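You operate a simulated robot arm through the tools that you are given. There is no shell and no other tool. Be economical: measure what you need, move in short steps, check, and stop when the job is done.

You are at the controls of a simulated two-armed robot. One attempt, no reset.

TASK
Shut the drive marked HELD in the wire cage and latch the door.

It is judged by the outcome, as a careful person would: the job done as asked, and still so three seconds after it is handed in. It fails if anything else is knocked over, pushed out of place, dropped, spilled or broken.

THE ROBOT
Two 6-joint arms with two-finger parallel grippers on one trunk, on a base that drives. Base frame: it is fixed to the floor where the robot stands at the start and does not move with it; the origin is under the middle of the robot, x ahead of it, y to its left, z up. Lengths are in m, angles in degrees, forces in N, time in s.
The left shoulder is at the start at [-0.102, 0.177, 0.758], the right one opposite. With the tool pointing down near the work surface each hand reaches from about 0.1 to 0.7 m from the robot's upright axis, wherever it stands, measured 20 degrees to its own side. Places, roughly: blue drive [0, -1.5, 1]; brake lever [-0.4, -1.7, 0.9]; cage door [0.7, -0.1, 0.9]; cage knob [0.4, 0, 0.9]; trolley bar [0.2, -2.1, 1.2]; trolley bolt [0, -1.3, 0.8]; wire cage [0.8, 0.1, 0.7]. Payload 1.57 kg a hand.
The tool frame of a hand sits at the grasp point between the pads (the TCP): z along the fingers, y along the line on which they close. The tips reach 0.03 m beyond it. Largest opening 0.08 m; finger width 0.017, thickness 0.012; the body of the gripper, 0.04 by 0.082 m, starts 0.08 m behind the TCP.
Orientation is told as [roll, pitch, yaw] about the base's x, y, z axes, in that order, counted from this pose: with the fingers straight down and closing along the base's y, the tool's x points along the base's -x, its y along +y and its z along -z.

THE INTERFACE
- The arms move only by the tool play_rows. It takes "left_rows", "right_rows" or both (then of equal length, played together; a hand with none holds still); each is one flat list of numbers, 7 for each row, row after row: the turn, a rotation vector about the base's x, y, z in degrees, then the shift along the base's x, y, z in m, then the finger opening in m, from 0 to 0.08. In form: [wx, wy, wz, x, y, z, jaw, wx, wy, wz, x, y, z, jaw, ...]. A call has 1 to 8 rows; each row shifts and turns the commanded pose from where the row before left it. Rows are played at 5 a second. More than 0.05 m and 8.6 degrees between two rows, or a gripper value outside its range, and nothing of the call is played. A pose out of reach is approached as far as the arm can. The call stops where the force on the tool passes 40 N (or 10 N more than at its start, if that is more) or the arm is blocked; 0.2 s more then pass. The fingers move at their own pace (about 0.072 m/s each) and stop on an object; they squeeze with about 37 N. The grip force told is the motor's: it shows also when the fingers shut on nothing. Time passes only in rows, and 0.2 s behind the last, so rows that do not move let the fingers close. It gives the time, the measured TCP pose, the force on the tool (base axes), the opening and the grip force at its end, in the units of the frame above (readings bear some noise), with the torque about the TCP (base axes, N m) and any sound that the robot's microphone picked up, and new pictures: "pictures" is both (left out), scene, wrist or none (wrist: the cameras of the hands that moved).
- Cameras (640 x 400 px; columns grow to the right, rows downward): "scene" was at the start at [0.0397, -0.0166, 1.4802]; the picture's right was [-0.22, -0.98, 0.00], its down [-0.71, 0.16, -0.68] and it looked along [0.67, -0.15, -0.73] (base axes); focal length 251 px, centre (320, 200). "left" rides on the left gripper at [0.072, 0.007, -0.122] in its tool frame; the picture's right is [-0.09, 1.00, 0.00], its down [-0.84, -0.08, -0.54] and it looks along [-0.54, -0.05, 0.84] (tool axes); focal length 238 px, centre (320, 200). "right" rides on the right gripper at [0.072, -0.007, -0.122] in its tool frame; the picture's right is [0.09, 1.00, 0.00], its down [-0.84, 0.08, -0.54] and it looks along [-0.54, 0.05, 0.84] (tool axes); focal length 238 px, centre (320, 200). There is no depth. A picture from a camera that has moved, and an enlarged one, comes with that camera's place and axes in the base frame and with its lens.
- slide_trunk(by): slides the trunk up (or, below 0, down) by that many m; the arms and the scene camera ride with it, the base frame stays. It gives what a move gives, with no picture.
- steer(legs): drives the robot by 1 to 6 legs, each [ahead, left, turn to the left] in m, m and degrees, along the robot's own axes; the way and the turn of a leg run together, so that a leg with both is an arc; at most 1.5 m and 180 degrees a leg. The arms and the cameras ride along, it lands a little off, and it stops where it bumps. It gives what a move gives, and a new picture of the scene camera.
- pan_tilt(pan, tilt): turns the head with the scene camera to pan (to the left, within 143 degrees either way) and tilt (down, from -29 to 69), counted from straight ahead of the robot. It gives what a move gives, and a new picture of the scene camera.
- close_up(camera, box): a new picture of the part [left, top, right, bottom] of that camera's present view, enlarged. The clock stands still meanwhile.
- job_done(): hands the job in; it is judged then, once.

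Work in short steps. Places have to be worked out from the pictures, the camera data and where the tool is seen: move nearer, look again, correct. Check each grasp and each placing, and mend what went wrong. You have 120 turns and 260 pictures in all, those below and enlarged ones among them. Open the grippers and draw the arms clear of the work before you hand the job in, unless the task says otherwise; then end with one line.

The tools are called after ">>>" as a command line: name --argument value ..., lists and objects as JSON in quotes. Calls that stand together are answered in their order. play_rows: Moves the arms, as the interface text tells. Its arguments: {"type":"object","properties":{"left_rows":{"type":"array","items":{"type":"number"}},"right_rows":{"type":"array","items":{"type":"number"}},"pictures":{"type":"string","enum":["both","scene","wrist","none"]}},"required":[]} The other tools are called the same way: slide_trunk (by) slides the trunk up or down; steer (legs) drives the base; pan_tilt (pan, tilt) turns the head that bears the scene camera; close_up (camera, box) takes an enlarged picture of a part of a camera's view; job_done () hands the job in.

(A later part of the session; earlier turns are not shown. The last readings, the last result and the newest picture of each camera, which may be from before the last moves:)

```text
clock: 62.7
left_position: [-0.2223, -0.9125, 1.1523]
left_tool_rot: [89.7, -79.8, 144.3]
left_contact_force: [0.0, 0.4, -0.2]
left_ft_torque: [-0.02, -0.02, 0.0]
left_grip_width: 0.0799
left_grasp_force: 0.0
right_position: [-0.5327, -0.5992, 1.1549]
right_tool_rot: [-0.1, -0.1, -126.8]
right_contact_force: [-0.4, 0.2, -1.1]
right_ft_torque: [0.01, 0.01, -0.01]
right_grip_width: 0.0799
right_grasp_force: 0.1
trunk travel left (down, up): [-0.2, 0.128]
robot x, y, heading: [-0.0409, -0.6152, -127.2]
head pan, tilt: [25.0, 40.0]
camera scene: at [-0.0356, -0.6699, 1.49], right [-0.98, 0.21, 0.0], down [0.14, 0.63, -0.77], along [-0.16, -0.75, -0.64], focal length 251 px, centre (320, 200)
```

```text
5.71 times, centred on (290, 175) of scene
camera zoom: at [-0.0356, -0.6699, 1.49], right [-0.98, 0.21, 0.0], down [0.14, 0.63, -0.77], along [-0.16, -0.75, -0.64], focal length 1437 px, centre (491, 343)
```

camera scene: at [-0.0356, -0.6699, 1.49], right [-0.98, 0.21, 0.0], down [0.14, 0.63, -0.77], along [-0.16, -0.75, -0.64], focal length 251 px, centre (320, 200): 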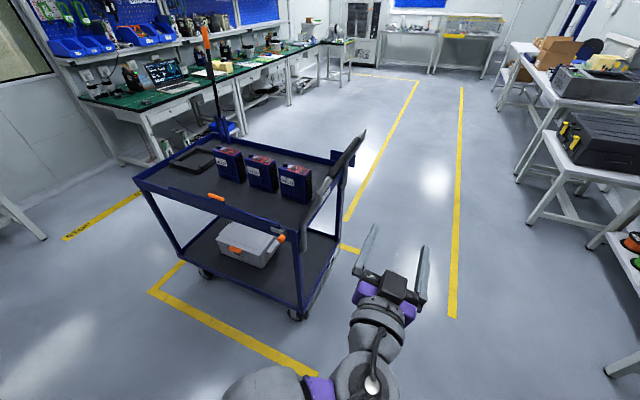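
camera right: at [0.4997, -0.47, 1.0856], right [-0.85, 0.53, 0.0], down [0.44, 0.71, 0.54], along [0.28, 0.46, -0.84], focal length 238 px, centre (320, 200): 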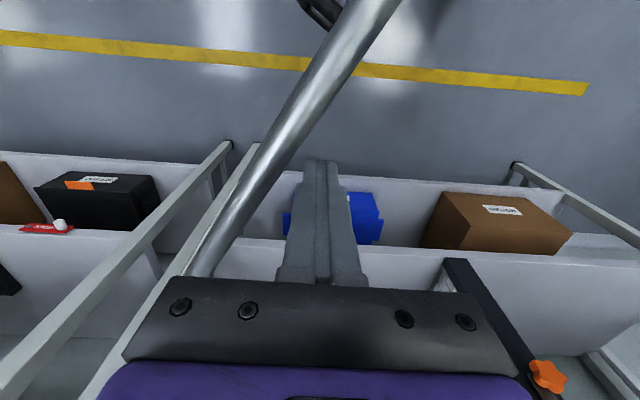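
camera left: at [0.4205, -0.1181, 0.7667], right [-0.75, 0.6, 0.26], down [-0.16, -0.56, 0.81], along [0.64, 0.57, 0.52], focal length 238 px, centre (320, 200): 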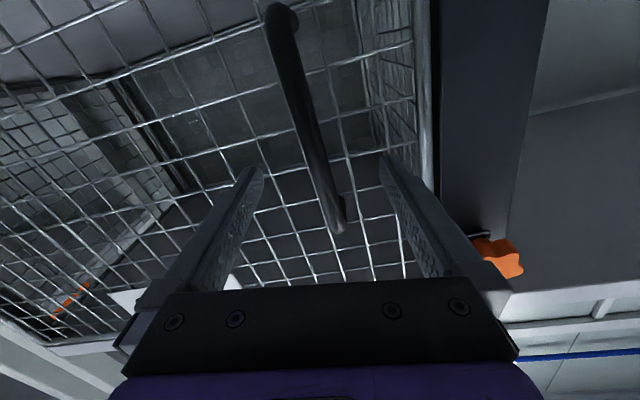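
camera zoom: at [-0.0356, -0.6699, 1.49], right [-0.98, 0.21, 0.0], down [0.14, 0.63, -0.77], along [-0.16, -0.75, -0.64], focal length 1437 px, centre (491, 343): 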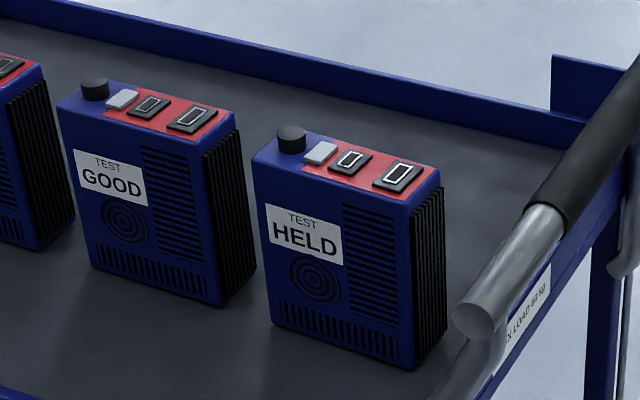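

HELD drive: corner at about (−0.05, −1.52, 0.956), about 0.123 wide along the trolley × 0.05 thick × 0.145 tall on a deck at z≈0.81. I'll pick it from above across its thickness with the right hand, so I turn 45° left and move closer.

>>> steer --legs '[[0, 0, 45], [0.29, 0.02, 0]]'

>>> pan_tilt --pan -20 --tilt 55

```text
clock: 66.7
left_position: [0.0954, -1.2395, 1.1523]
left_tool_rot: [89.4, -79.8, -170.5]
left_contact_force: [-0.3, -0.2, -0.7]
left_ft_torque: [0.01, 0.04, 0.01]
left_grip_width: 0.0799
left_grasp_force: 0.1
right_position: [-0.3437, -1.2352, 1.1551]
right_tool_rot: [-0.1, 0.0, -82.0]
right_contact_force: [-0.2, 0.1, -0.2]
right_ft_torque: [0.01, 0.02, -0.02]
right_grip_width: 0.08
right_grasp_force: 0.1
trunk travel left (down, up): [-0.2, 0.128]
robot x, y, heading: [0.0196, -0.9029, -82.2]
head pan, tilt: [25.0, 40.0]
camera scene: at [0.0588, -0.9364, 1.49], right [-0.84, -0.54, 0.0], down [-0.35, 0.54, -0.77], along [0.41, -0.64, -0.64], focal length 251 px, centre (320, 200)
```

scene: 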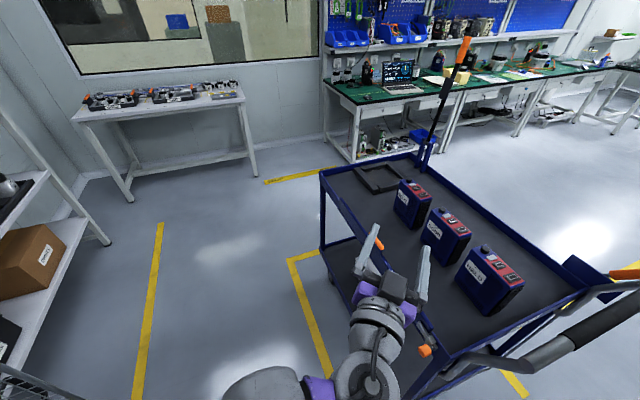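

```text
clock: 67.8
left_position: [0.0959, -1.2394, 1.1522]
left_tool_rot: [89.8, -79.7, -170.7]
left_contact_force: [-0.1, 0.7, -0.1]
left_ft_torque: [0.02, 0.02, 0.02]
left_grip_width: 0.08
left_grasp_force: 0.1
right_position: [-0.3434, -1.236, 1.1545]
right_tool_rot: [-0.1, 0.0, -82.1]
right_contact_force: [0.1, -0.6, -0.4]
right_ft_torque: [0.01, 0.0, -0.03]
right_grip_width: 0.08
right_grasp_force: 0.1
trunk travel left (down, up): [-0.2, 0.128]
robot x, y, heading: [0.0183, -0.9051, -82.1]
head pan, tilt: [-20.0, 55.0]
camera scene: at [-0.0026, -0.9349, 1.4694], right [-0.98, 0.21, 0.0], down [0.17, 0.8, -0.57], along [-0.12, -0.56, -0.82], focal length 251 px, centre (320, 200)
```

scene: 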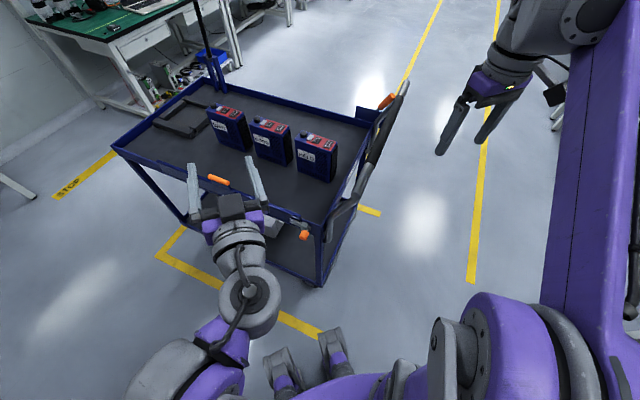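

Good view. I enlarge it to refine the drive's place from here.

>>> close_up --camera "scene" --box '[240, 100, 400, 200]'

```text
4.00 times, centred on (320, 150) of scene
camera zoom: at [-0.0026, -0.9349, 1.4694], right [-0.98, 0.21, 0.0], down [0.17, 0.8, -0.57], along [-0.12, -0.56, -0.82], focal length 1006 px, centre (320, 400)
```

zoom: 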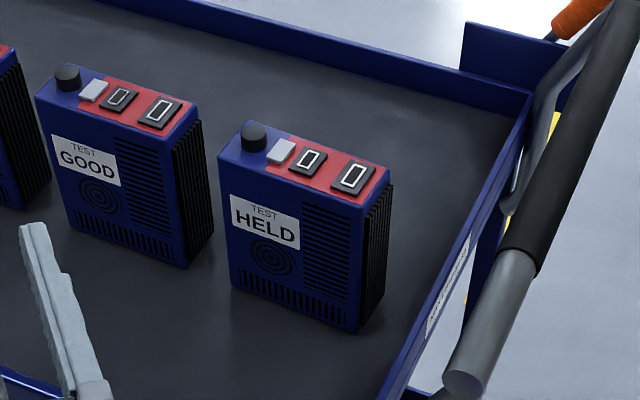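

HELD drive centre ≈ (−0.109, −1.498), top 0.956, thickness ≈ 0.043. I bring the right hand above it and turn it 45° so the jaws close across the thickness.

>>> play_rows --right_rows '[0, 0, 5.63, 0.0293, -0.0328, 0, 0.08, 0, 0, 5.63, 0.0293, -0.0328, 0, 0.08, 0, 0, 5.63, 0.0293, -0.0328, 0, 0.08, 0, 0, 5.63, 0.0293, -0.0328, 0, 0.08, 0, 0, 5.63, 0.0293, -0.0328, 0, 0.08, 0, 0, 5.63, 0.0293, -0.0328, 0, 0.08, 0, 0, 5.63, 0.0293, -0.0328, 0, 0.08, 0, 0, 5.63, 0.0293, -0.0328, 0, 0.08]'

```text
clock: 69.7
left_position: [0.0968, -1.2382, 1.152]
left_tool_rot: [89.8, -79.9, -170.9]
left_contact_force: [-0.2, -0.2, -0.3]
left_ft_torque: [-0.01, 0.01, -0.02]
left_grip_width: 0.08
left_grasp_force: 0.0
right_position: [-0.1259, -1.4401, 1.1157]
right_tool_rot: [0.0, 0.0, -36.8]
right_contact_force: [0.1, -0.2, -0.3]
right_ft_torque: [-0.07, 0.03, -0.02]
right_grip_width: 0.08
right_grasp_force: 0.1
right hand out of reach, approached as far as the arm can: row 6, 7, 8
trunk travel left (down, up): [-0.2, 0.128]
robot x, y, heading: [0.0171, -0.8996, -82.1]
head pan, tilt: [-20.0, 55.0]
camera scene: at [-0.0018, -0.934, 1.4694], right [-0.98, 0.21, 0.0], down [0.17, 0.8, -0.57], along [-0.12, -0.56, -0.82], focal length 251 px, centre (320, 200)
camera right: at [-0.1877, -1.4008, 1.2371], right [0.52, 0.85, 0.0], down [0.72, -0.44, 0.54], along [0.46, -0.28, -0.84], focal length 238 px, centre (320, 200)
```

scene: 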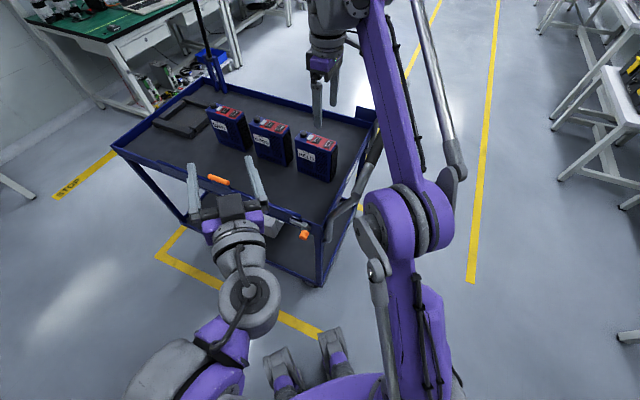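
right: 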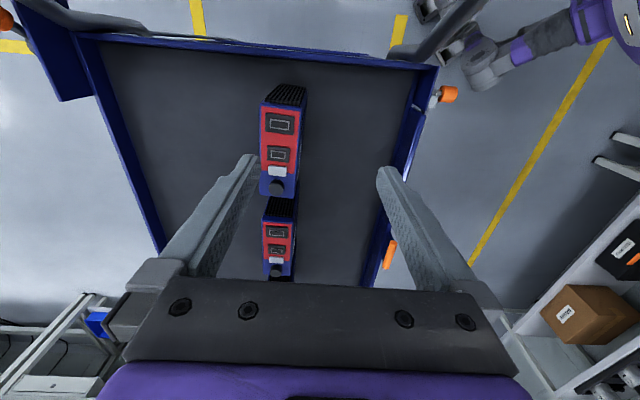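

Orientation is right, reach just short; I drive 6 cm ahead to bring the hand above the drive.

>>> steer --legs '[[0.06, 0.009, 0]]'

>>> close_up --camera "right" --box '[160, 60, 480, 300]'

```text
clock: 70.6
left_position: [0.1137, -1.2975, 1.1513]
left_tool_rot: [89.5, -79.8, -170.4]
left_contact_force: [-0.5, -1.0, 0.6]
left_ft_torque: [-0.03, -0.01, -0.02]
left_grip_width: 0.0799
left_grasp_force: 0.0
right_position: [-0.1091, -1.4976, 1.1151]
right_tool_rot: [0.1, 0.0, -36.9]
right_contact_force: [-0.1, 0.2, -0.1]
right_ft_torque: [0.04, 0.02, 0.03]
right_grip_width: 0.0802
right_grasp_force: 0.1
trunk travel left (down, up): [-0.2, 0.128]
robot x, y, heading: [0.0361, -0.9626, -82.0]
head pan, tilt: [-20.0, 55.0]
camera scene: at [0.0146, -0.9927, 1.4693], right [-0.98, 0.21, 0.0], down [0.17, 0.8, -0.57], along [-0.12, -0.56, -0.82], focal length 251 px, centre (320, 200)
```

scene: 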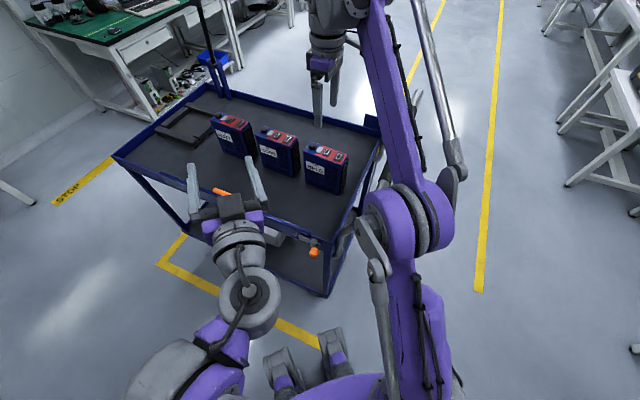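

```text
1.67 times, centred on (320, 180) of right
camera zoom: at [-0.1713, -1.4591, 1.2365], right [0.52, 0.85, 0.0], down [0.72, -0.44, 0.54], along [0.46, -0.28, -0.84], focal length 397 px, centre (320, 233)
```

zoom: 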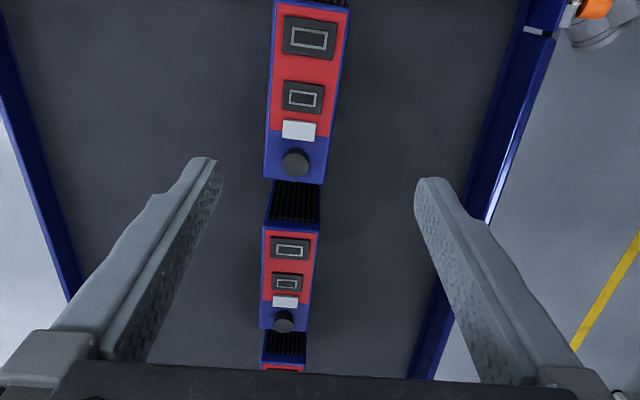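

Drive centre is 11 mm farther from the robot in the closing direction; I correct that and descend partway.

>>> play_rows --right_rows '[0, 0, 0, -0.0066, -0.0088, -0.03, 0.08, 0, 0, 0, 0, 0, -0.04, 0.08, 0, 0, 0, 0, 0, -0.03, 0.08]' --pictures "wrist"

>>> close_up --camera "scene" --box '[260, 60, 420, 200]'

```text
clock: 71.4
left_position: [0.1137, -1.2981, 1.1532]
left_tool_rot: [89.7, -79.7, -170.7]
left_contact_force: [0.1, -0.3, -0.2]
left_ft_torque: [0.01, -0.02, -0.05]
left_grip_width: 0.0799
left_grasp_force: 0.0
right_position: [-0.1163, -1.5061, 1.0154]
right_tool_rot: [-0.1, 0.0, -37.0]
right_contact_force: [-0.2, -0.1, -0.3]
right_ft_torque: [0.0, -0.03, 0.0]
right_grip_width: 0.0801
right_grasp_force: 0.0
trunk travel left (down, up): [-0.2, 0.128]
robot x, y, heading: [0.031, -0.9608, -82.5]
head pan, tilt: [-20.0, 55.0]
camera right: at [-0.1775, -1.4682, 1.1359], right [0.52, 0.85, 0.0], down [0.72, -0.44, 0.54], along [0.46, -0.28, -0.84], focal length 238 px, centre (320, 200)
```

right: 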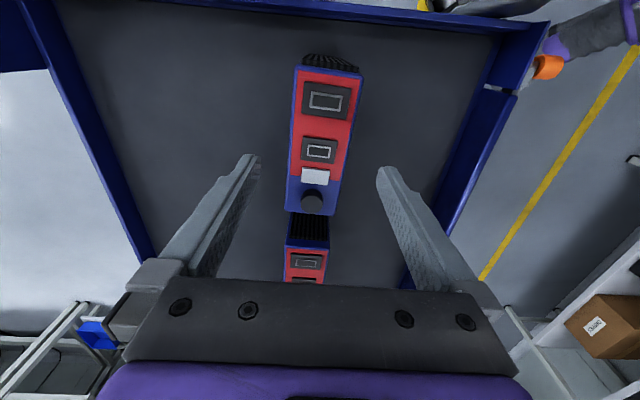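

```text
2.86 times, centred on (340, 130) of scene
camera zoom: at [0.0141, -0.9915, 1.4694], right [-0.98, 0.21, 0.0], down [0.17, 0.8, -0.57], along [-0.12, -0.56, -0.82], focal length 718 px, centre (263, 400)
```

zoom: 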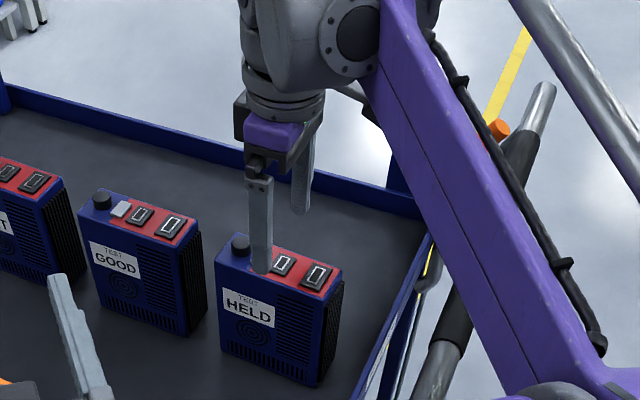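

Centered between the fingers. I descend the rest to grip height.

>>> play_rows --right_rows '[0, 0, 0, 0, 0, -0.035, 0.08, 0, 0, 0, 0, 0, -0.035, 0.08, 0, 0, 0, 0, 0, -0.023, 0.08]' --pictures "wrist"

>>> close_up --camera "scene" --box '[260, 60, 420, 200]'

```text
clock: 72.2
left_position: [0.1133, -1.2976, 1.1531]
left_tool_rot: [89.7, -79.8, -170.7]
left_contact_force: [0.0, -0.6, 0.5]
left_ft_torque: [-0.05, -0.03, -0.03]
left_grip_width: 0.0801
left_grasp_force: 0.0
right_position: [-0.1163, -1.5064, 0.9221]
right_tool_rot: [-0.2, 0.0, -36.8]
right_contact_force: [0.8, -0.3, 0.7]
right_ft_torque: [0.01, -0.02, 0.03]
right_grip_width: 0.08
right_grasp_force: 0.0
trunk travel left (down, up): [-0.2, 0.128]
robot x, y, heading: [0.036, -0.9628, -82.2]
head pan, tilt: [-20.0, 55.0]
camera right: at [-0.1775, -1.4666, 1.0434], right [0.52, 0.85, 0.0], down [0.72, -0.44, 0.54], along [0.46, -0.28, -0.84], focal length 238 px, centre (320, 200)
```

right: 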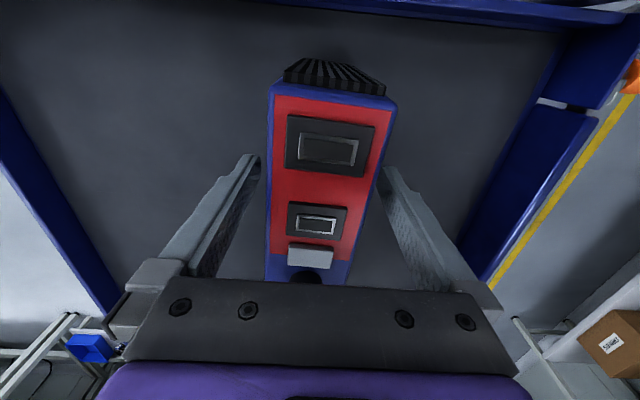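

```text
2.86 times, centred on (340, 130) of scene
camera zoom: at [0.0141, -0.9918, 1.4694], right [-0.98, 0.21, 0.0], down [0.17, 0.8, -0.57], along [-0.12, -0.56, -0.82], focal length 718 px, centre (263, 400)
```

zoom: 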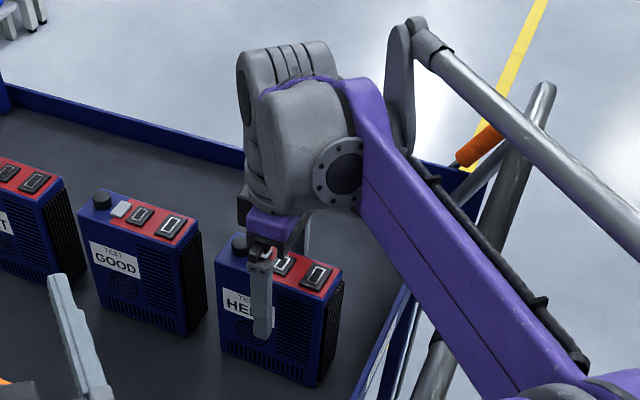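

Fingers straddle the drive. I close and then lift slightly to test.

>>> play_rows --right_rows '[0, 0, 0, 0, 0, 0, 0.04, 0, 0, 0, 0, 0, 0, 0.02, 0, 0, 0, 0, 0, 0, 0.02, 0, 0, 0, 0, 0, 0, 0.02]' --pictures "none"

>>> play_rows --right_rows '[0, 0, 0, 0, 0, 0.015, 0.02, 0, 0, 0, 0, 0, 0.02, 0.02, 0, 0, 0, 0, 0, 0.02, 0.02]' --pictures "both"

```text
clock: 73.2
left_position: [0.1122, -1.2971, 1.1519]
left_tool_rot: [89.6, -79.7, -170.6]
left_contact_force: [0.3, 0.1, 0.7]
left_ft_torque: [-0.04, 0.0, 0.01]
left_grip_width: 0.0799
left_grasp_force: 0.1
right_position: [-0.1167, -1.5058, 0.9218]
right_tool_rot: [0.1, 0.0, -36.9]
right_contact_force: [-3.1, -1.6, 0.7]
right_ft_torque: [-0.45, 0.05, -0.19]
right_grip_width: 0.0505
right_grasp_force: 36.5
trunk travel left (down, up): [-0.2, 0.128]
robot x, y, heading: [0.0319, -0.9604, -82.1]
head pan, tilt: [-20.0, 55.0]
```

```text
clock: 74.0
left_position: [0.1127, -1.2961, 1.1511]
left_tool_rot: [89.5, -79.8, -170.4]
left_contact_force: [-0.5, -0.2, 0.9]
left_ft_torque: [0.04, -0.02, 0.0]
left_grip_width: 0.08
left_grasp_force: 0.0
right_position: [-0.1165, -1.5059, 0.9775]
right_tool_rot: [0.0, 0.0, -36.9]
right_contact_force: [-1.2, -0.6, -8.5]
right_ft_torque: [0.01, 0.05, 0.01]
right_grip_width: 0.0506
right_grasp_force: 36.8
trunk travel left (down, up): [-0.2, 0.128]
robot x, y, heading: [0.0317, -0.9608, -82.0]
head pan, tilt: [-20.0, 55.0]
camera scene: at [0.0141, -0.9922, 1.4693], right [-0.98, 0.21, 0.0], down [0.17, 0.8, -0.57], along [-0.12, -0.56, -0.82], focal length 251 px, centre (320, 200)
camera right: at [-0.1784, -1.4667, 1.0989], right [0.52, 0.85, 0.0], down [0.72, -0.44, 0.54], along [0.46, -0.28, -0.84], focal length 238 px, centre (320, 200)
```

scene: 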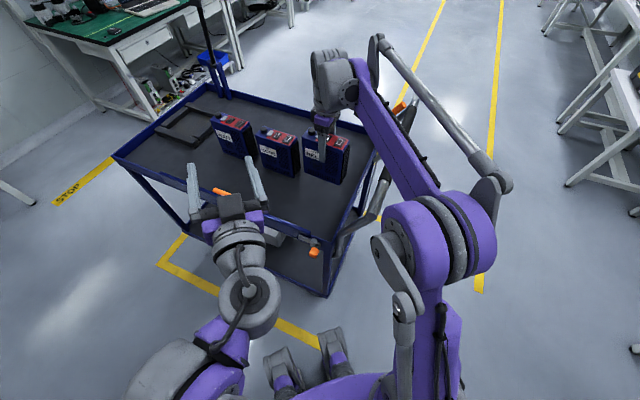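
right: 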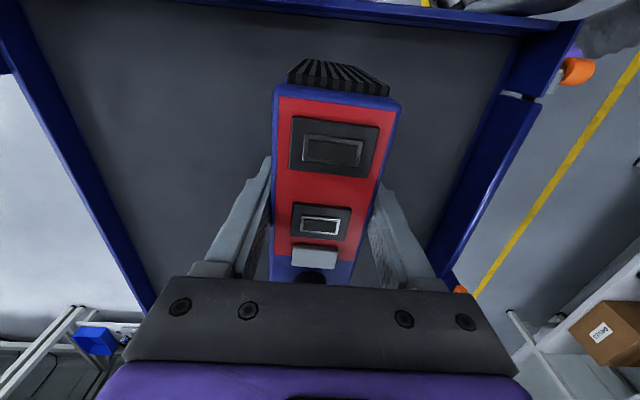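

Drive is held firmly (8.5 N, balanced). I lift it clear of the rim and handle.

>>> play_rows --right_rows '[0, 0, 0, 0, 0, 0.035, 0.02, 0, 0, 0, 0, 0, 0.035, 0.02, 0, 0, 0, 0, 0, 0.03, 0.02]' --pictures "none"

>>> slide_trunk --by 0.12

>>> pan_tilt --pan -20 --tilt 50

```text
clock: 74.8
left_position: [0.1133, -1.2971, 1.1521]
left_tool_rot: [89.5, -79.8, -170.5]
left_contact_force: [-0.3, 0.1, -0.9]
left_ft_torque: [-0.02, 0.01, -0.01]
left_grip_width: 0.0799
left_grasp_force: 0.1
right_position: [-0.1181, -1.5068, 1.0776]
right_tool_rot: [0.2, 0.0, -36.9]
right_contact_force: [0.3, -0.4, -8.4]
right_ft_torque: [0.0, 0.03, 0.02]
right_grip_width: 0.0502
right_grasp_force: 36.8
trunk travel left (down, up): [-0.2, 0.128]
robot x, y, heading: [0.0357, -0.9615, -82.1]
head pan, tilt: [-20.0, 55.0]
```

```text
clock: 76.3
left_position: [0.1136, -1.2963, 1.2716]
left_tool_rot: [89.5, -79.7, -170.5]
left_contact_force: [-0.1, 0.3, 0.0]
left_ft_torque: [0.02, 0.0, -0.02]
left_grip_width: 0.0795
left_grasp_force: 0.1
right_position: [-0.1178, -1.5052, 1.197]
right_tool_rot: [0.0, 0.1, -36.9]
right_contact_force: [-0.7, -0.3, -9.0]
right_ft_torque: [0.04, 0.01, 0.01]
right_grip_width: 0.0505
right_grasp_force: 37.1
trunk travel left (down, up): [-0.32, 0.008]
robot x, y, heading: [0.0351, -0.9564, -82.3]
head pan, tilt: [-20.0, 55.0]
```

```text
clock: 77.0
left_position: [0.1126, -1.2979, 1.2711]
left_tool_rot: [89.6, -79.8, -170.6]
left_contact_force: [-0.3, 0.3, -0.2]
left_ft_torque: [0.03, -0.05, 0.04]
left_grip_width: 0.0799
left_grasp_force: 0.0
right_position: [-0.117, -1.5064, 1.1953]
right_tool_rot: [0.1, 0.0, -36.9]
right_contact_force: [0.4, -0.7, -8.8]
right_ft_torque: [0.01, 0.04, -0.01]
right_grip_width: 0.0502
right_grasp_force: 36.9
trunk travel left (down, up): [-0.32, 0.008]
robot x, y, heading: [0.0316, -0.9619, -82.2]
head pan, tilt: [-20.0, 50.0]
camera scene: at [0.0122, -0.9921, 1.6007], right [-0.98, 0.21, 0.0], down [0.16, 0.75, -0.64], along [-0.14, -0.63, -0.77], focal length 251 px, centre (320, 200)
```

scene: 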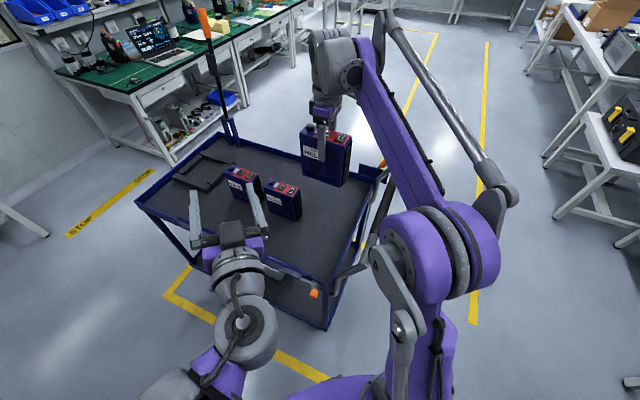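

I back away from the trolley, then turn left to face the bench.

>>> steer --legs '[[-0.35, 0, 0], [0, 0, 135.2]]'

>>> pan_tilt --pan -10 --tilt 50

```text
clock: 84.8
left_position: [0.1708, -0.3258, 1.2711]
left_tool_rot: [89.5, -79.8, -35.8]
left_contact_force: [-0.1, -0.1, -0.4]
left_ft_torque: [0.0, 0.03, -0.02]
left_grip_width: 0.0804
left_grasp_force: 0.0
right_position: [0.482, -0.3433, 1.1967]
right_tool_rot: [0.2, -0.1, 97.8]
right_contact_force: [0.2, 0.0, -7.5]
right_ft_torque: [-0.05, 0.0, 0.0]
right_grip_width: 0.05
right_grasp_force: 37.5
trunk travel left (down, up): [-0.32, 0.008]
robot x, y, heading: [-0.009, -0.6203, 52.6]
head pan, tilt: [-20.0, 50.0]
camera scene: at [0.0262, -0.6101, 1.6008], right [0.54, -0.84, 0.0], down [-0.65, -0.41, -0.64], along [0.54, 0.34, -0.77], focal length 251 px, centre (320, 200)
```

scene: 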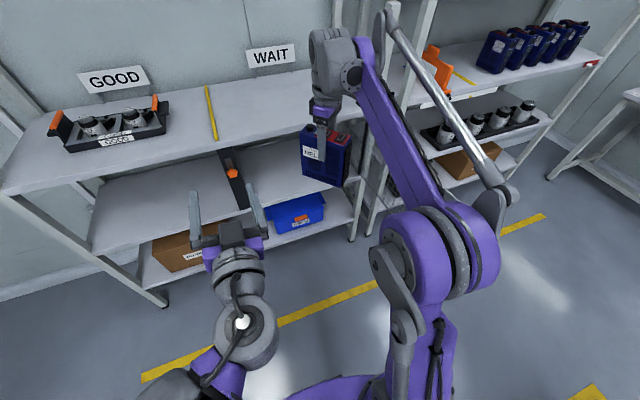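

```text
clock: 85.5
left_position: [0.1719, -0.3266, 1.2717]
left_tool_rot: [89.6, -79.8, -35.8]
left_contact_force: [-0.3, -0.6, 0.5]
left_ft_torque: [-0.04, 0.0, 0.0]
left_grip_width: 0.0798
left_grasp_force: 0.0
right_position: [0.4818, -0.3432, 1.1972]
right_tool_rot: [0.0, 0.1, 97.7]
right_contact_force: [0.0, 0.2, -8.0]
right_ft_torque: [-0.02, 0.01, -0.02]
right_grip_width: 0.05
right_grasp_force: 36.9
trunk travel left (down, up): [-0.32, 0.008]
robot x, y, heading: [-0.015, -0.6186, 52.3]
head pan, tilt: [-10.0, 50.0]
camera scene: at [0.018, -0.5995, 1.6008], right [0.67, -0.74, 0.0], down [-0.57, -0.52, -0.64], along [0.47, 0.43, -0.77], focal length 251 px, centre (320, 200)
```

scene: 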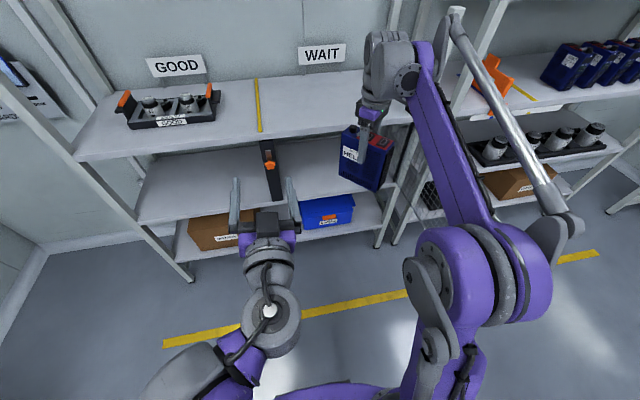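

I turn the held drive so its narrow end faces the robot (hand yaw back to 53°), raising it a bit.

>>> play_rows --right_rows '[0, 0, -7.5, 0, 0, 0.003, 0.02, 0, 0, -7.5, 0, 0, 0.003, 0.02, 0, 0, -7.5, 0, 0, 0.003, 0.02, 0, 0, -7.5, 0, 0, 0.003, 0.02, 0, 0, -7.5, 0, 0, 0.003, 0.02, 0, 0, -7, 0, 0, 0.003, 0.02]' --pictures "scene"

```text
clock: 86.9
left_position: [0.1704, -0.3269, 1.2721]
left_tool_rot: [89.4, -79.8, -35.9]
left_contact_force: [-0.8, -0.1, 0.2]
left_ft_torque: [0.03, 0.01, 0.01]
left_grip_width: 0.0797
left_grasp_force: 0.1
right_position: [0.4814, -0.3439, 1.2149]
right_tool_rot: [0.0, 0.0, 53.1]
right_contact_force: [1.0, -0.7, -7.6]
right_ft_torque: [-0.05, 0.04, -0.02]
right_grip_width: 0.05
right_grasp_force: 37.1
trunk travel left (down, up): [-0.32, 0.008]
robot x, y, heading: [-0.0139, -0.6177, 52.5]
head pan, tilt: [-10.0, 50.0]
camera scene: at [0.0181, -0.5995, 1.6008], right [0.67, -0.74, 0.0], down [-0.57, -0.52, -0.64], along [0.47, 0.43, -0.77], focal length 251 px, centre (320, 200)
```

scene: 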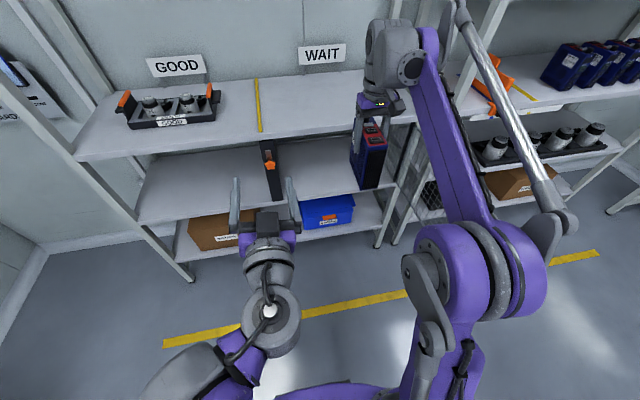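

I drive forward so the drive is over the bench's front edge (clear WAIT area), bottom ~4 cm above it.

>>> steer --legs '[[0.38, 0.08, 0]]'

>>> close_up --camera "scene" --box '[260, 0, 460, 160]'

>>> close_up --camera "left" --box '[0, 0, 640, 400]'

```text
clock: 89.3
left_position: [0.3347, 0.0191, 1.2717]
left_tool_rot: [89.6, -79.9, -35.7]
left_contact_force: [-0.2, -0.7, -0.6]
left_ft_torque: [0.01, 0.0, 0.02]
left_grip_width: 0.08
left_grasp_force: 0.0
right_position: [0.6437, 0.0022, 1.2153]
right_tool_rot: [0.0, 0.0, 53.4]
right_contact_force: [0.1, -0.6, -7.2]
right_ft_torque: [-0.06, -0.01, 0.03]
right_grip_width: 0.0499
right_grasp_force: 36.9
trunk travel left (down, up): [-0.32, 0.008]
robot x, y, heading: [0.149, -0.2727, 52.6]
head pan, tilt: [-10.0, 50.0]
camera scene: at [0.1814, -0.2551, 1.6006], right [0.68, -0.74, 0.0], down [-0.56, -0.52, -0.64], along [0.47, 0.44, -0.77], focal length 251 px, centre (320, 200)
```

scene: 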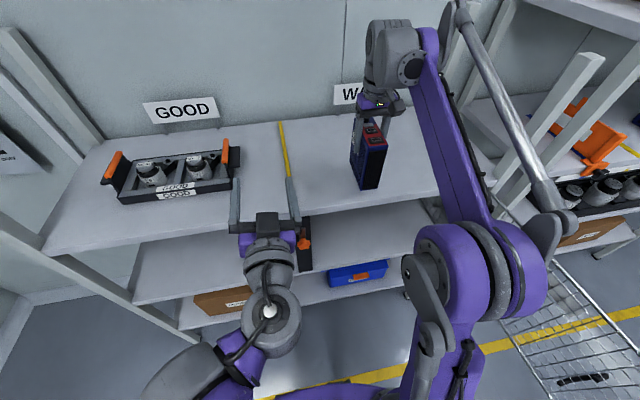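

```text
2.50 times, centred on (360, 80) of scene
camera zoom: at [0.1814, -0.2551, 1.6006], right [0.68, -0.74, 0.0], down [-0.56, -0.52, -0.64], along [0.47, 0.44, -0.77], focal length 629 px, centre (220, 500)
```

zoom: 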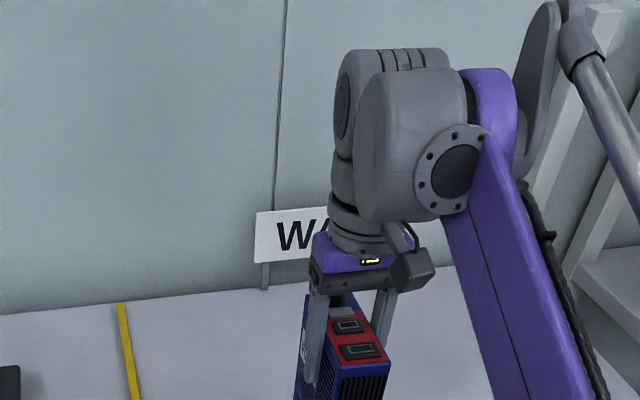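

```text
1.00 times, centred on (320, 200) of left (not enlarged: the box is as wide or as high as the picture)
camera zoom: at [0.2464, -0.0688, 1.2033], right [-0.78, 0.57, 0.27], down [-0.14, -0.57, 0.81], along [0.61, 0.59, 0.52], focal length 238 px, centre (320, 200)
```

zoom: 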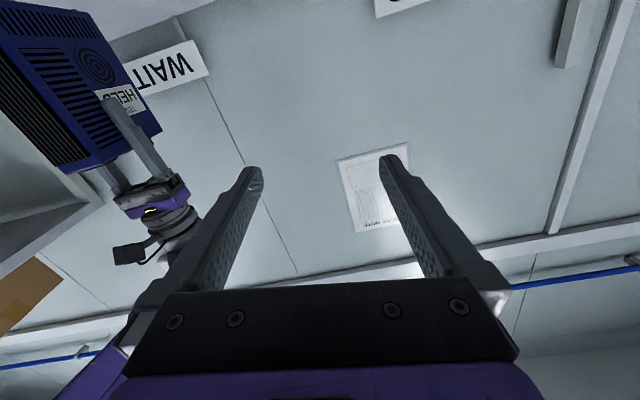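

I move 3 cm further in and lower toward the bench until contact.

>>> play_rows --right_rows '[0, 0, 0, 0.009, 0.012, -0.01, 0.02, 0, 0, 0, 0.009, 0.012, -0.01, 0.02, 0, 0, 0, 0, 0, -0.01, 0.02, 0, 0, 0, 0, 0, -0.006, 0.02]' --pictures "scene"

>>> play_rows --right_rows '[0, 0, 0, 0, 0, -0.003, 0.02, 0, 0, 0, 0, 0, -0.003, 0.02, 0, 0, 0, 0, 0, -0.003, 0.02]' --pictures "none"

```text
clock: 90.3
left_position: [0.3331, 0.0199, 1.2736]
left_tool_rot: [90.1, -79.8, -36.3]
left_contact_force: [0.5, -0.8, -0.9]
left_ft_torque: [0.0, 0.0, -0.02]
left_grip_width: 0.0801
left_grasp_force: 0.1
right_position: [0.6621, 0.0261, 1.1821]
right_tool_rot: [0.0, 0.0, 53.4]
right_contact_force: [3.0, 2.0, 23.9]
right_ft_torque: [0.47, -0.12, -0.11]
right_grip_width: 0.0498
right_grasp_force: 36.9
trunk travel left (down, up): [-0.32, 0.008]
robot x, y, heading: [0.1501, -0.2735, 52.6]
head pan, tilt: [-10.0, 50.0]
camera scene: at [0.1803, -0.2548, 1.6015], right [0.68, -0.74, 0.0], down [-0.56, -0.52, -0.64], along [0.47, 0.44, -0.77], focal length 251 px, centre (320, 200)
```

scene: 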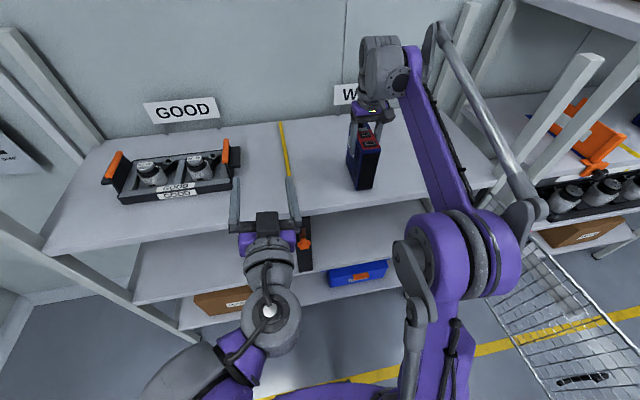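

```text
clock: 91.2
left_position: [0.3327, 0.0177, 1.271]
left_tool_rot: [89.9, -79.9, -36.1]
left_contact_force: [1.2, 0.6, 0.0]
left_ft_torque: [0.0, 0.0, -0.03]
left_grip_width: 0.0801
left_grasp_force: 0.1
right_position: [0.6587, 0.0259, 1.1719]
right_tool_rot: [-0.1, -0.2, 53.5]
right_contact_force: [3.3, 3.1, 27.3]
right_ft_torque: [-0.12, 0.0, -0.19]
right_grip_width: 0.0498
right_grasp_force: 37.3
trunk travel left (down, up): [-0.32, 0.008]
robot x, y, heading: [0.1475, -0.2762, 52.6]
head pan, tilt: [-10.0, 50.0]
stopped in row 3 (right hand): the force on the tool passed its limit at 54 N (the readings are from after the stop); the commanded pose is now the measured one
```

The drive stands on the bench (z≈1.065). I release, rise clear and check.

>>> play_rows --right_rows '[0, 0, 0, 0, 0, 0, 0.06, 0, 0, 0, 0, 0, 0, 0.08, 0, 0, 0, 0, 0, 0.02, 0.08, 0, 0, 0, 0, 0, 0.03, 0.08, 0, 0, 0, 0, 0, 0.03, 0.08]' --pictures "both"

```text
clock: 92.3
left_position: [0.3326, 0.019, 1.2713]
left_tool_rot: [89.5, -79.9, -35.7]
left_contact_force: [0.1, 0.7, 0.3]
left_ft_torque: [-0.05, 0.01, -0.01]
left_grip_width: 0.0802
left_grasp_force: 0.0
right_position: [0.6606, 0.0285, 1.2523]
right_tool_rot: [0.0, 0.0, 53.4]
right_contact_force: [-0.1, -0.8, 0.8]
right_ft_torque: [-0.02, -0.04, 0.01]
right_grip_width: 0.0801
right_grasp_force: 0.0
trunk travel left (down, up): [-0.32, 0.008]
robot x, y, heading: [0.1496, -0.2746, 52.5]
head pan, tilt: [-10.0, 50.0]
camera scene: at [0.1814, -0.2547, 1.6008], right [0.68, -0.74, 0.0], down [-0.56, -0.52, -0.64], along [0.47, 0.43, -0.77], focal length 251 px, centre (320, 200)
camera right: at [0.6232, -0.0317, 1.3734], right [-0.85, 0.52, 0.0], down [0.44, 0.72, 0.54], along [0.28, 0.46, -0.84], focal length 238 px, centre (320, 200)
```

scene: 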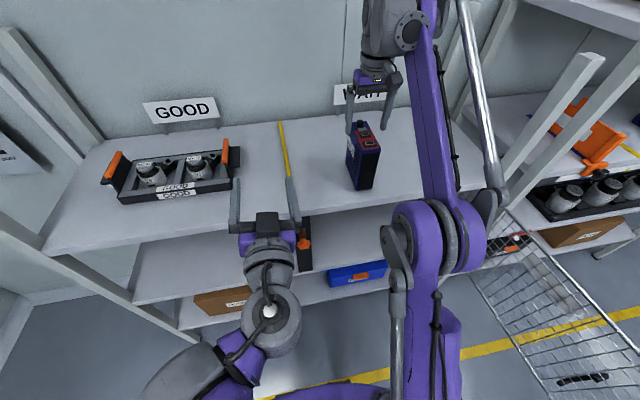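
right: 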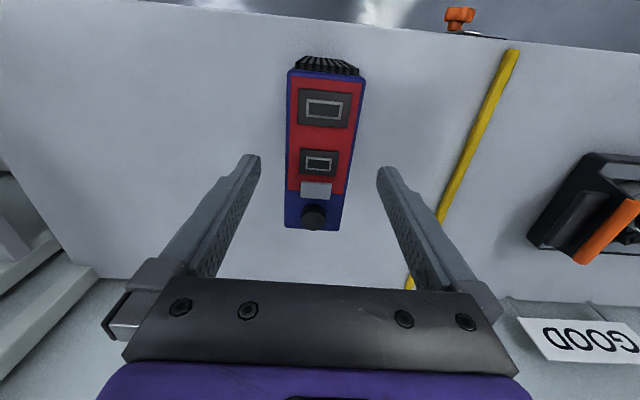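

Drive stands upright. I'll use the right hand itself for a horizontal regrasp of its near narrow end: raise, back the robot 25 cm, then tilt the hand to horizontal.

>>> play_rows --right_rows '[0, 0, 0, 0, 0, 0.03, 0.08, 0, 0, 0, 0, 0, 0.03, 0.08]' --pictures "none"

>>> steer --legs '[[-0.25, 0, 0.5]]'

>>> play_rows --right_rows '[6.56, -4.92, 0, 0, 0, -0.01, 0.08, 6.56, -4.92, 0, 0, 0, -0.01, 0.08, 6.56, -4.92, 0, 0, 0, -0.01, 0.08, 6.56, -4.92, 0, 0, 0, -0.01, 0.08, 6.56, -4.92, 0, 0, 0, -0.01, 0.08, 6.56, -4.92, 0, 0, 0, -0.01, 0.08, 6.56, -4.92, 0, 0, 0, -0.01, 0.08, 6.56, -4.92, 0, 0, 0, -0.01, 0.08]' --pictures "none"

>>> play_rows --right_rows '[6.56, -4.92, 0, 0, 0, -0.02, 0.08, 6.56, -4.92, 0, 0, 0, -0.03, 0.08, 6.56, -4.92, 0, 0, 0, -0.03, 0.08]'

```text
clock: 93.0
left_position: [0.3336, 0.0191, 1.2721]
left_tool_rot: [89.6, -79.8, -35.9]
left_contact_force: [-0.2, 0.2, 0.2]
left_ft_torque: [0.0, 0.01, 0.0]
left_grip_width: 0.08
left_grasp_force: 0.0
right_position: [0.6495, 0.0149, 1.2847]
right_tool_rot: [0.0, -0.1, 53.4]
right_contact_force: [-0.1, 0.0, 0.4]
right_ft_torque: [0.01, -0.02, 0.01]
right_grip_width: 0.0799
right_grasp_force: 0.1
right hand out of reach, approached as far as the arm can: row 1, 2
trunk travel left (down, up): [-0.32, 0.008]
robot x, y, heading: [0.1545, -0.2751, 52.4]
head pan, tilt: [-10.0, 50.0]
```

```text
clock: 94.8
left_position: [0.1814, -0.1772, 1.2725]
left_tool_rot: [89.6, -79.8, -35.6]
left_contact_force: [-0.4, -0.1, 0.2]
left_ft_torque: [0.02, 0.03, 0.05]
left_grip_width: 0.0801
left_grasp_force: 0.1
right_position: [0.4977, -0.1789, 1.2859]
right_tool_rot: [0.0, 0.0, 53.7]
right_contact_force: [0.1, -0.2, -0.9]
right_ft_torque: [-0.03, -0.01, 0.0]
right_grip_width: 0.0801
right_grasp_force: 0.0
trunk travel left (down, up): [-0.32, 0.008]
robot x, y, heading: [0.0006, -0.4687, 52.9]
head pan, tilt: [-10.0, 50.0]
camera scene: at [0.0307, -0.4525, 1.601], right [0.68, -0.73, 0.0], down [-0.56, -0.52, -0.64], along [0.47, 0.44, -0.77], focal length 251 px, centre (320, 200)
```

scene: 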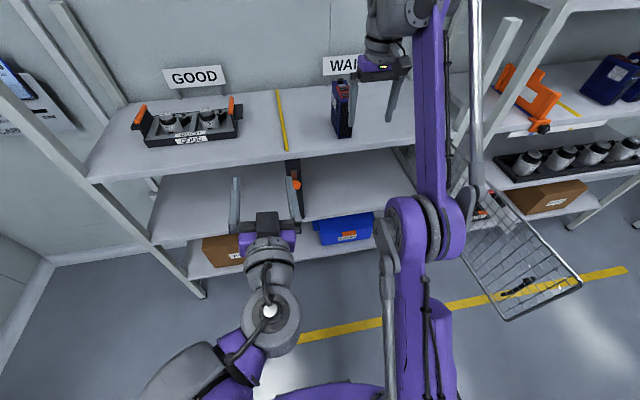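

```text
clock: 96.6
left_position: [0.181, -0.1787, 1.2718]
left_tool_rot: [89.6, -79.8, -35.5]
left_contact_force: [-0.5, 0.5, 0.0]
left_ft_torque: [0.01, 0.01, -0.02]
left_grip_width: 0.0802
left_grasp_force: 0.1
right_position: [0.4969, -0.1813, 1.2058]
right_tool_rot: [-1.3, -65.7, 54.6]
right_contact_force: [0.3, -0.3, -0.2]
right_ft_torque: [0.02, 0.01, 0.01]
right_grip_width: 0.0799
right_grasp_force: 0.1
trunk travel left (down, up): [-0.32, 0.008]
robot x, y, heading: [-0.0032, -0.4738, 52.7]
head pan, tilt: [-10.0, 50.0]
```

```text
clock: 97.4
left_position: [0.182, -0.1781, 1.2718]
left_tool_rot: [89.4, -79.8, -35.3]
left_contact_force: [0.0, 1.3, 0.0]
left_ft_torque: [-0.02, 0.01, -0.03]
left_grip_width: 0.0799
left_grasp_force: 0.2
right_position: [0.4987, -0.18, 1.1249]
right_tool_rot: [-84.1, -87.9, 137.3]
right_contact_force: [-0.2, 0.6, 0.4]
right_ft_torque: [-0.01, 0.08, 0.03]
right_grip_width: 0.08
right_grasp_force: 0.0
trunk travel left (down, up): [-0.32, 0.008]
robot x, y, heading: [-0.0004, -0.47, 53.0]
head pan, tilt: [-10.0, 50.0]
camera scene: at [0.0317, -0.452, 1.6009], right [0.68, -0.73, 0.0], down [-0.56, -0.52, -0.64], along [0.47, 0.44, -0.77], focal length 251 px, centre (320, 200)
camera right: at [0.4334, -0.2834, 1.0527], right [-0.8, 0.59, -0.13], down [-0.41, -0.37, 0.84], along [0.45, 0.72, 0.53], focal length 238 px, centre (320, 200)
```

scene: 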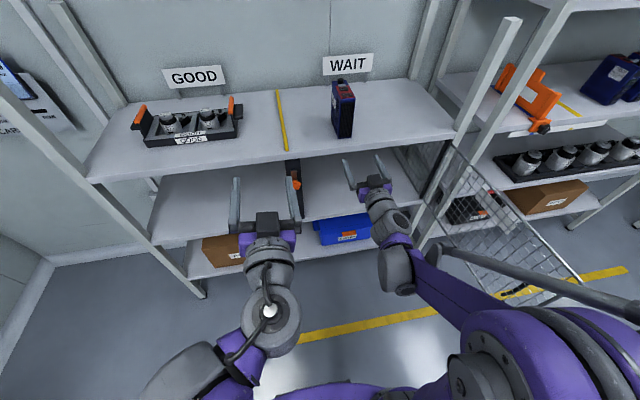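
right: 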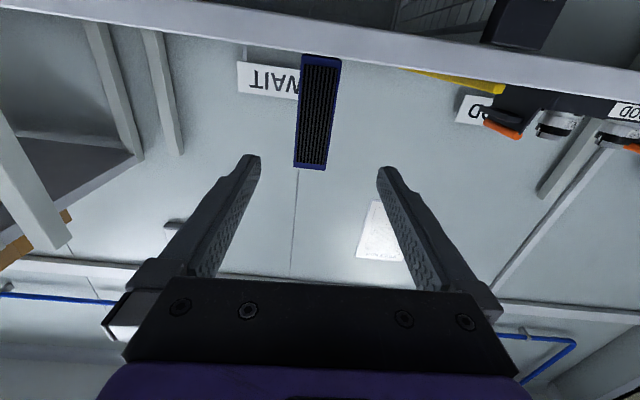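

Aligned horizontally at s≈0.507. I raise 3.5 cm, drive 13 cm forward and check alignment.

>>> play_rows --right_rows '[0, 0, 0, 0.0024, -0.0018, 0.02, 0.08, 0, 0, 0, 0, 0, 0.018, 0.08]' --pictures "none"

>>> steer --legs '[[0.13, 0, 0]]'

>>> close_up --camera "right" --box '[160, 0, 480, 300]'

```text
clock: 98.0
left_position: [0.1795, -0.1775, 1.2718]
left_tool_rot: [89.7, -79.8, -35.6]
left_contact_force: [-0.4, 0.3, 0.1]
left_ft_torque: [-0.02, 0.01, 0.0]
left_grip_width: 0.0801
left_grasp_force: 0.0
right_position: [0.4998, -0.1836, 1.1642]
right_tool_rot: [-108.4, -89.4, 161.5]
right_contact_force: [0.0, 0.5, -0.1]
right_ft_torque: [0.0, -0.03, 0.0]
right_grip_width: 0.08
right_grasp_force: 0.1
trunk travel left (down, up): [-0.32, 0.008]
robot x, y, heading: [-0.0014, -0.4723, 52.9]
head pan, tilt: [-10.0, 50.0]
```

```text
clock: 99.3
left_position: [0.2584, -0.076, 1.2712]
left_tool_rot: [89.5, -79.7, -35.7]
left_contact_force: [0.6, 0.2, -0.5]
left_ft_torque: [-0.03, -0.03, 0.0]
left_grip_width: 0.0802
left_grasp_force: 0.2
right_position: [0.5786, -0.081, 1.164]
right_tool_rot: [-108.1, -89.4, 161.1]
right_contact_force: [-0.5, 0.1, 0.4]
right_ft_torque: [0.03, 0.01, -0.02]
right_grip_width: 0.0798
right_grasp_force: 0.1
trunk travel left (down, up): [-0.32, 0.008]
robot x, y, heading: [0.0751, -0.373, 52.8]
head pan, tilt: [-10.0, 50.0]
camera scene: at [0.1078, -0.3508, 1.6006], right [0.68, -0.73, 0.0], down [-0.56, -0.52, -0.64], along [0.47, 0.44, -0.77], focal length 251 px, centre (320, 200)
```

scene: 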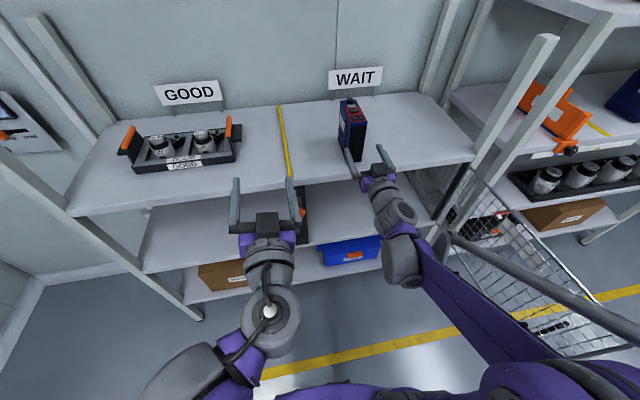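

```text
1.33 times, centred on (320, 150) of right
camera zoom: at [0.5112, -0.1818, 1.0905], right [-0.8, 0.6, -0.1], down [-0.4, -0.38, 0.83], along [0.46, 0.7, 0.54], focal length 318 px, centre (320, 267)
```

zoom: 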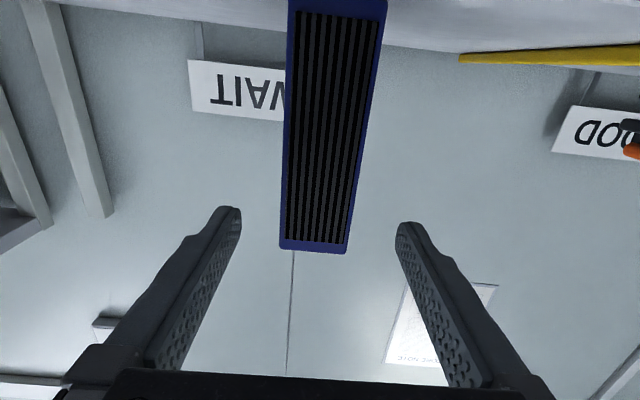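

Well aligned with the drive's narrow end. I advance the fingers along its faces.

>>> play_rows --right_rows '[0, 0, 0, 0.018, 0.024, 0, 0.08, 0, 0, 0, 0.018, 0.024, 0, 0.08, 0, 0, 0, 0.018, 0.024, 0, 0.08, 0, 0, 0, 0.018, 0.024, 0, 0.08]' --pictures "both"

```text
clock: 100.3
left_position: [0.2598, -0.0744, 1.2718]
left_tool_rot: [89.4, -79.8, -35.5]
left_contact_force: [1.5, -1.0, -0.1]
left_ft_torque: [0.02, -0.02, 0.0]
left_grip_width: 0.08
left_grasp_force: 0.0
right_position: [0.6527, 0.0155, 1.1632]
right_tool_rot: [-104.4, -89.4, 157.4]
right_contact_force: [0.6, 0.0, 0.5]
right_ft_torque: [0.0, 0.0, 0.01]
right_grip_width: 0.0802
right_grasp_force: 0.1
trunk travel left (down, up): [-0.32, 0.008]
robot x, y, heading: [0.0763, -0.3672, 53.0]
head pan, tilt: [-10.0, 50.0]
camera scene: at [0.1092, -0.3492, 1.6008], right [0.68, -0.73, 0.0], down [-0.56, -0.52, -0.64], along [0.47, 0.44, -0.77], focal length 251 px, centre (320, 200)
camera right: at [0.5856, -0.0853, 1.0912], right [-0.8, 0.6, -0.1], down [-0.4, -0.38, 0.83], along [0.46, 0.7, 0.54], focal length 238 px, centre (320, 200)
```

scene: 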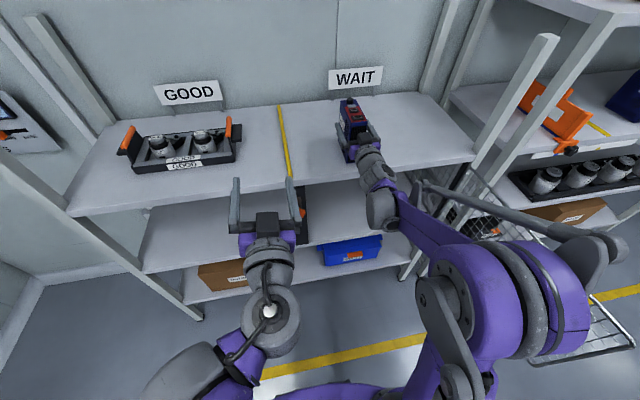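
right: 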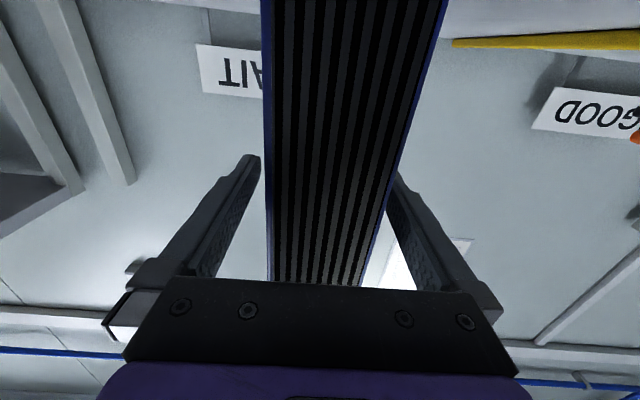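

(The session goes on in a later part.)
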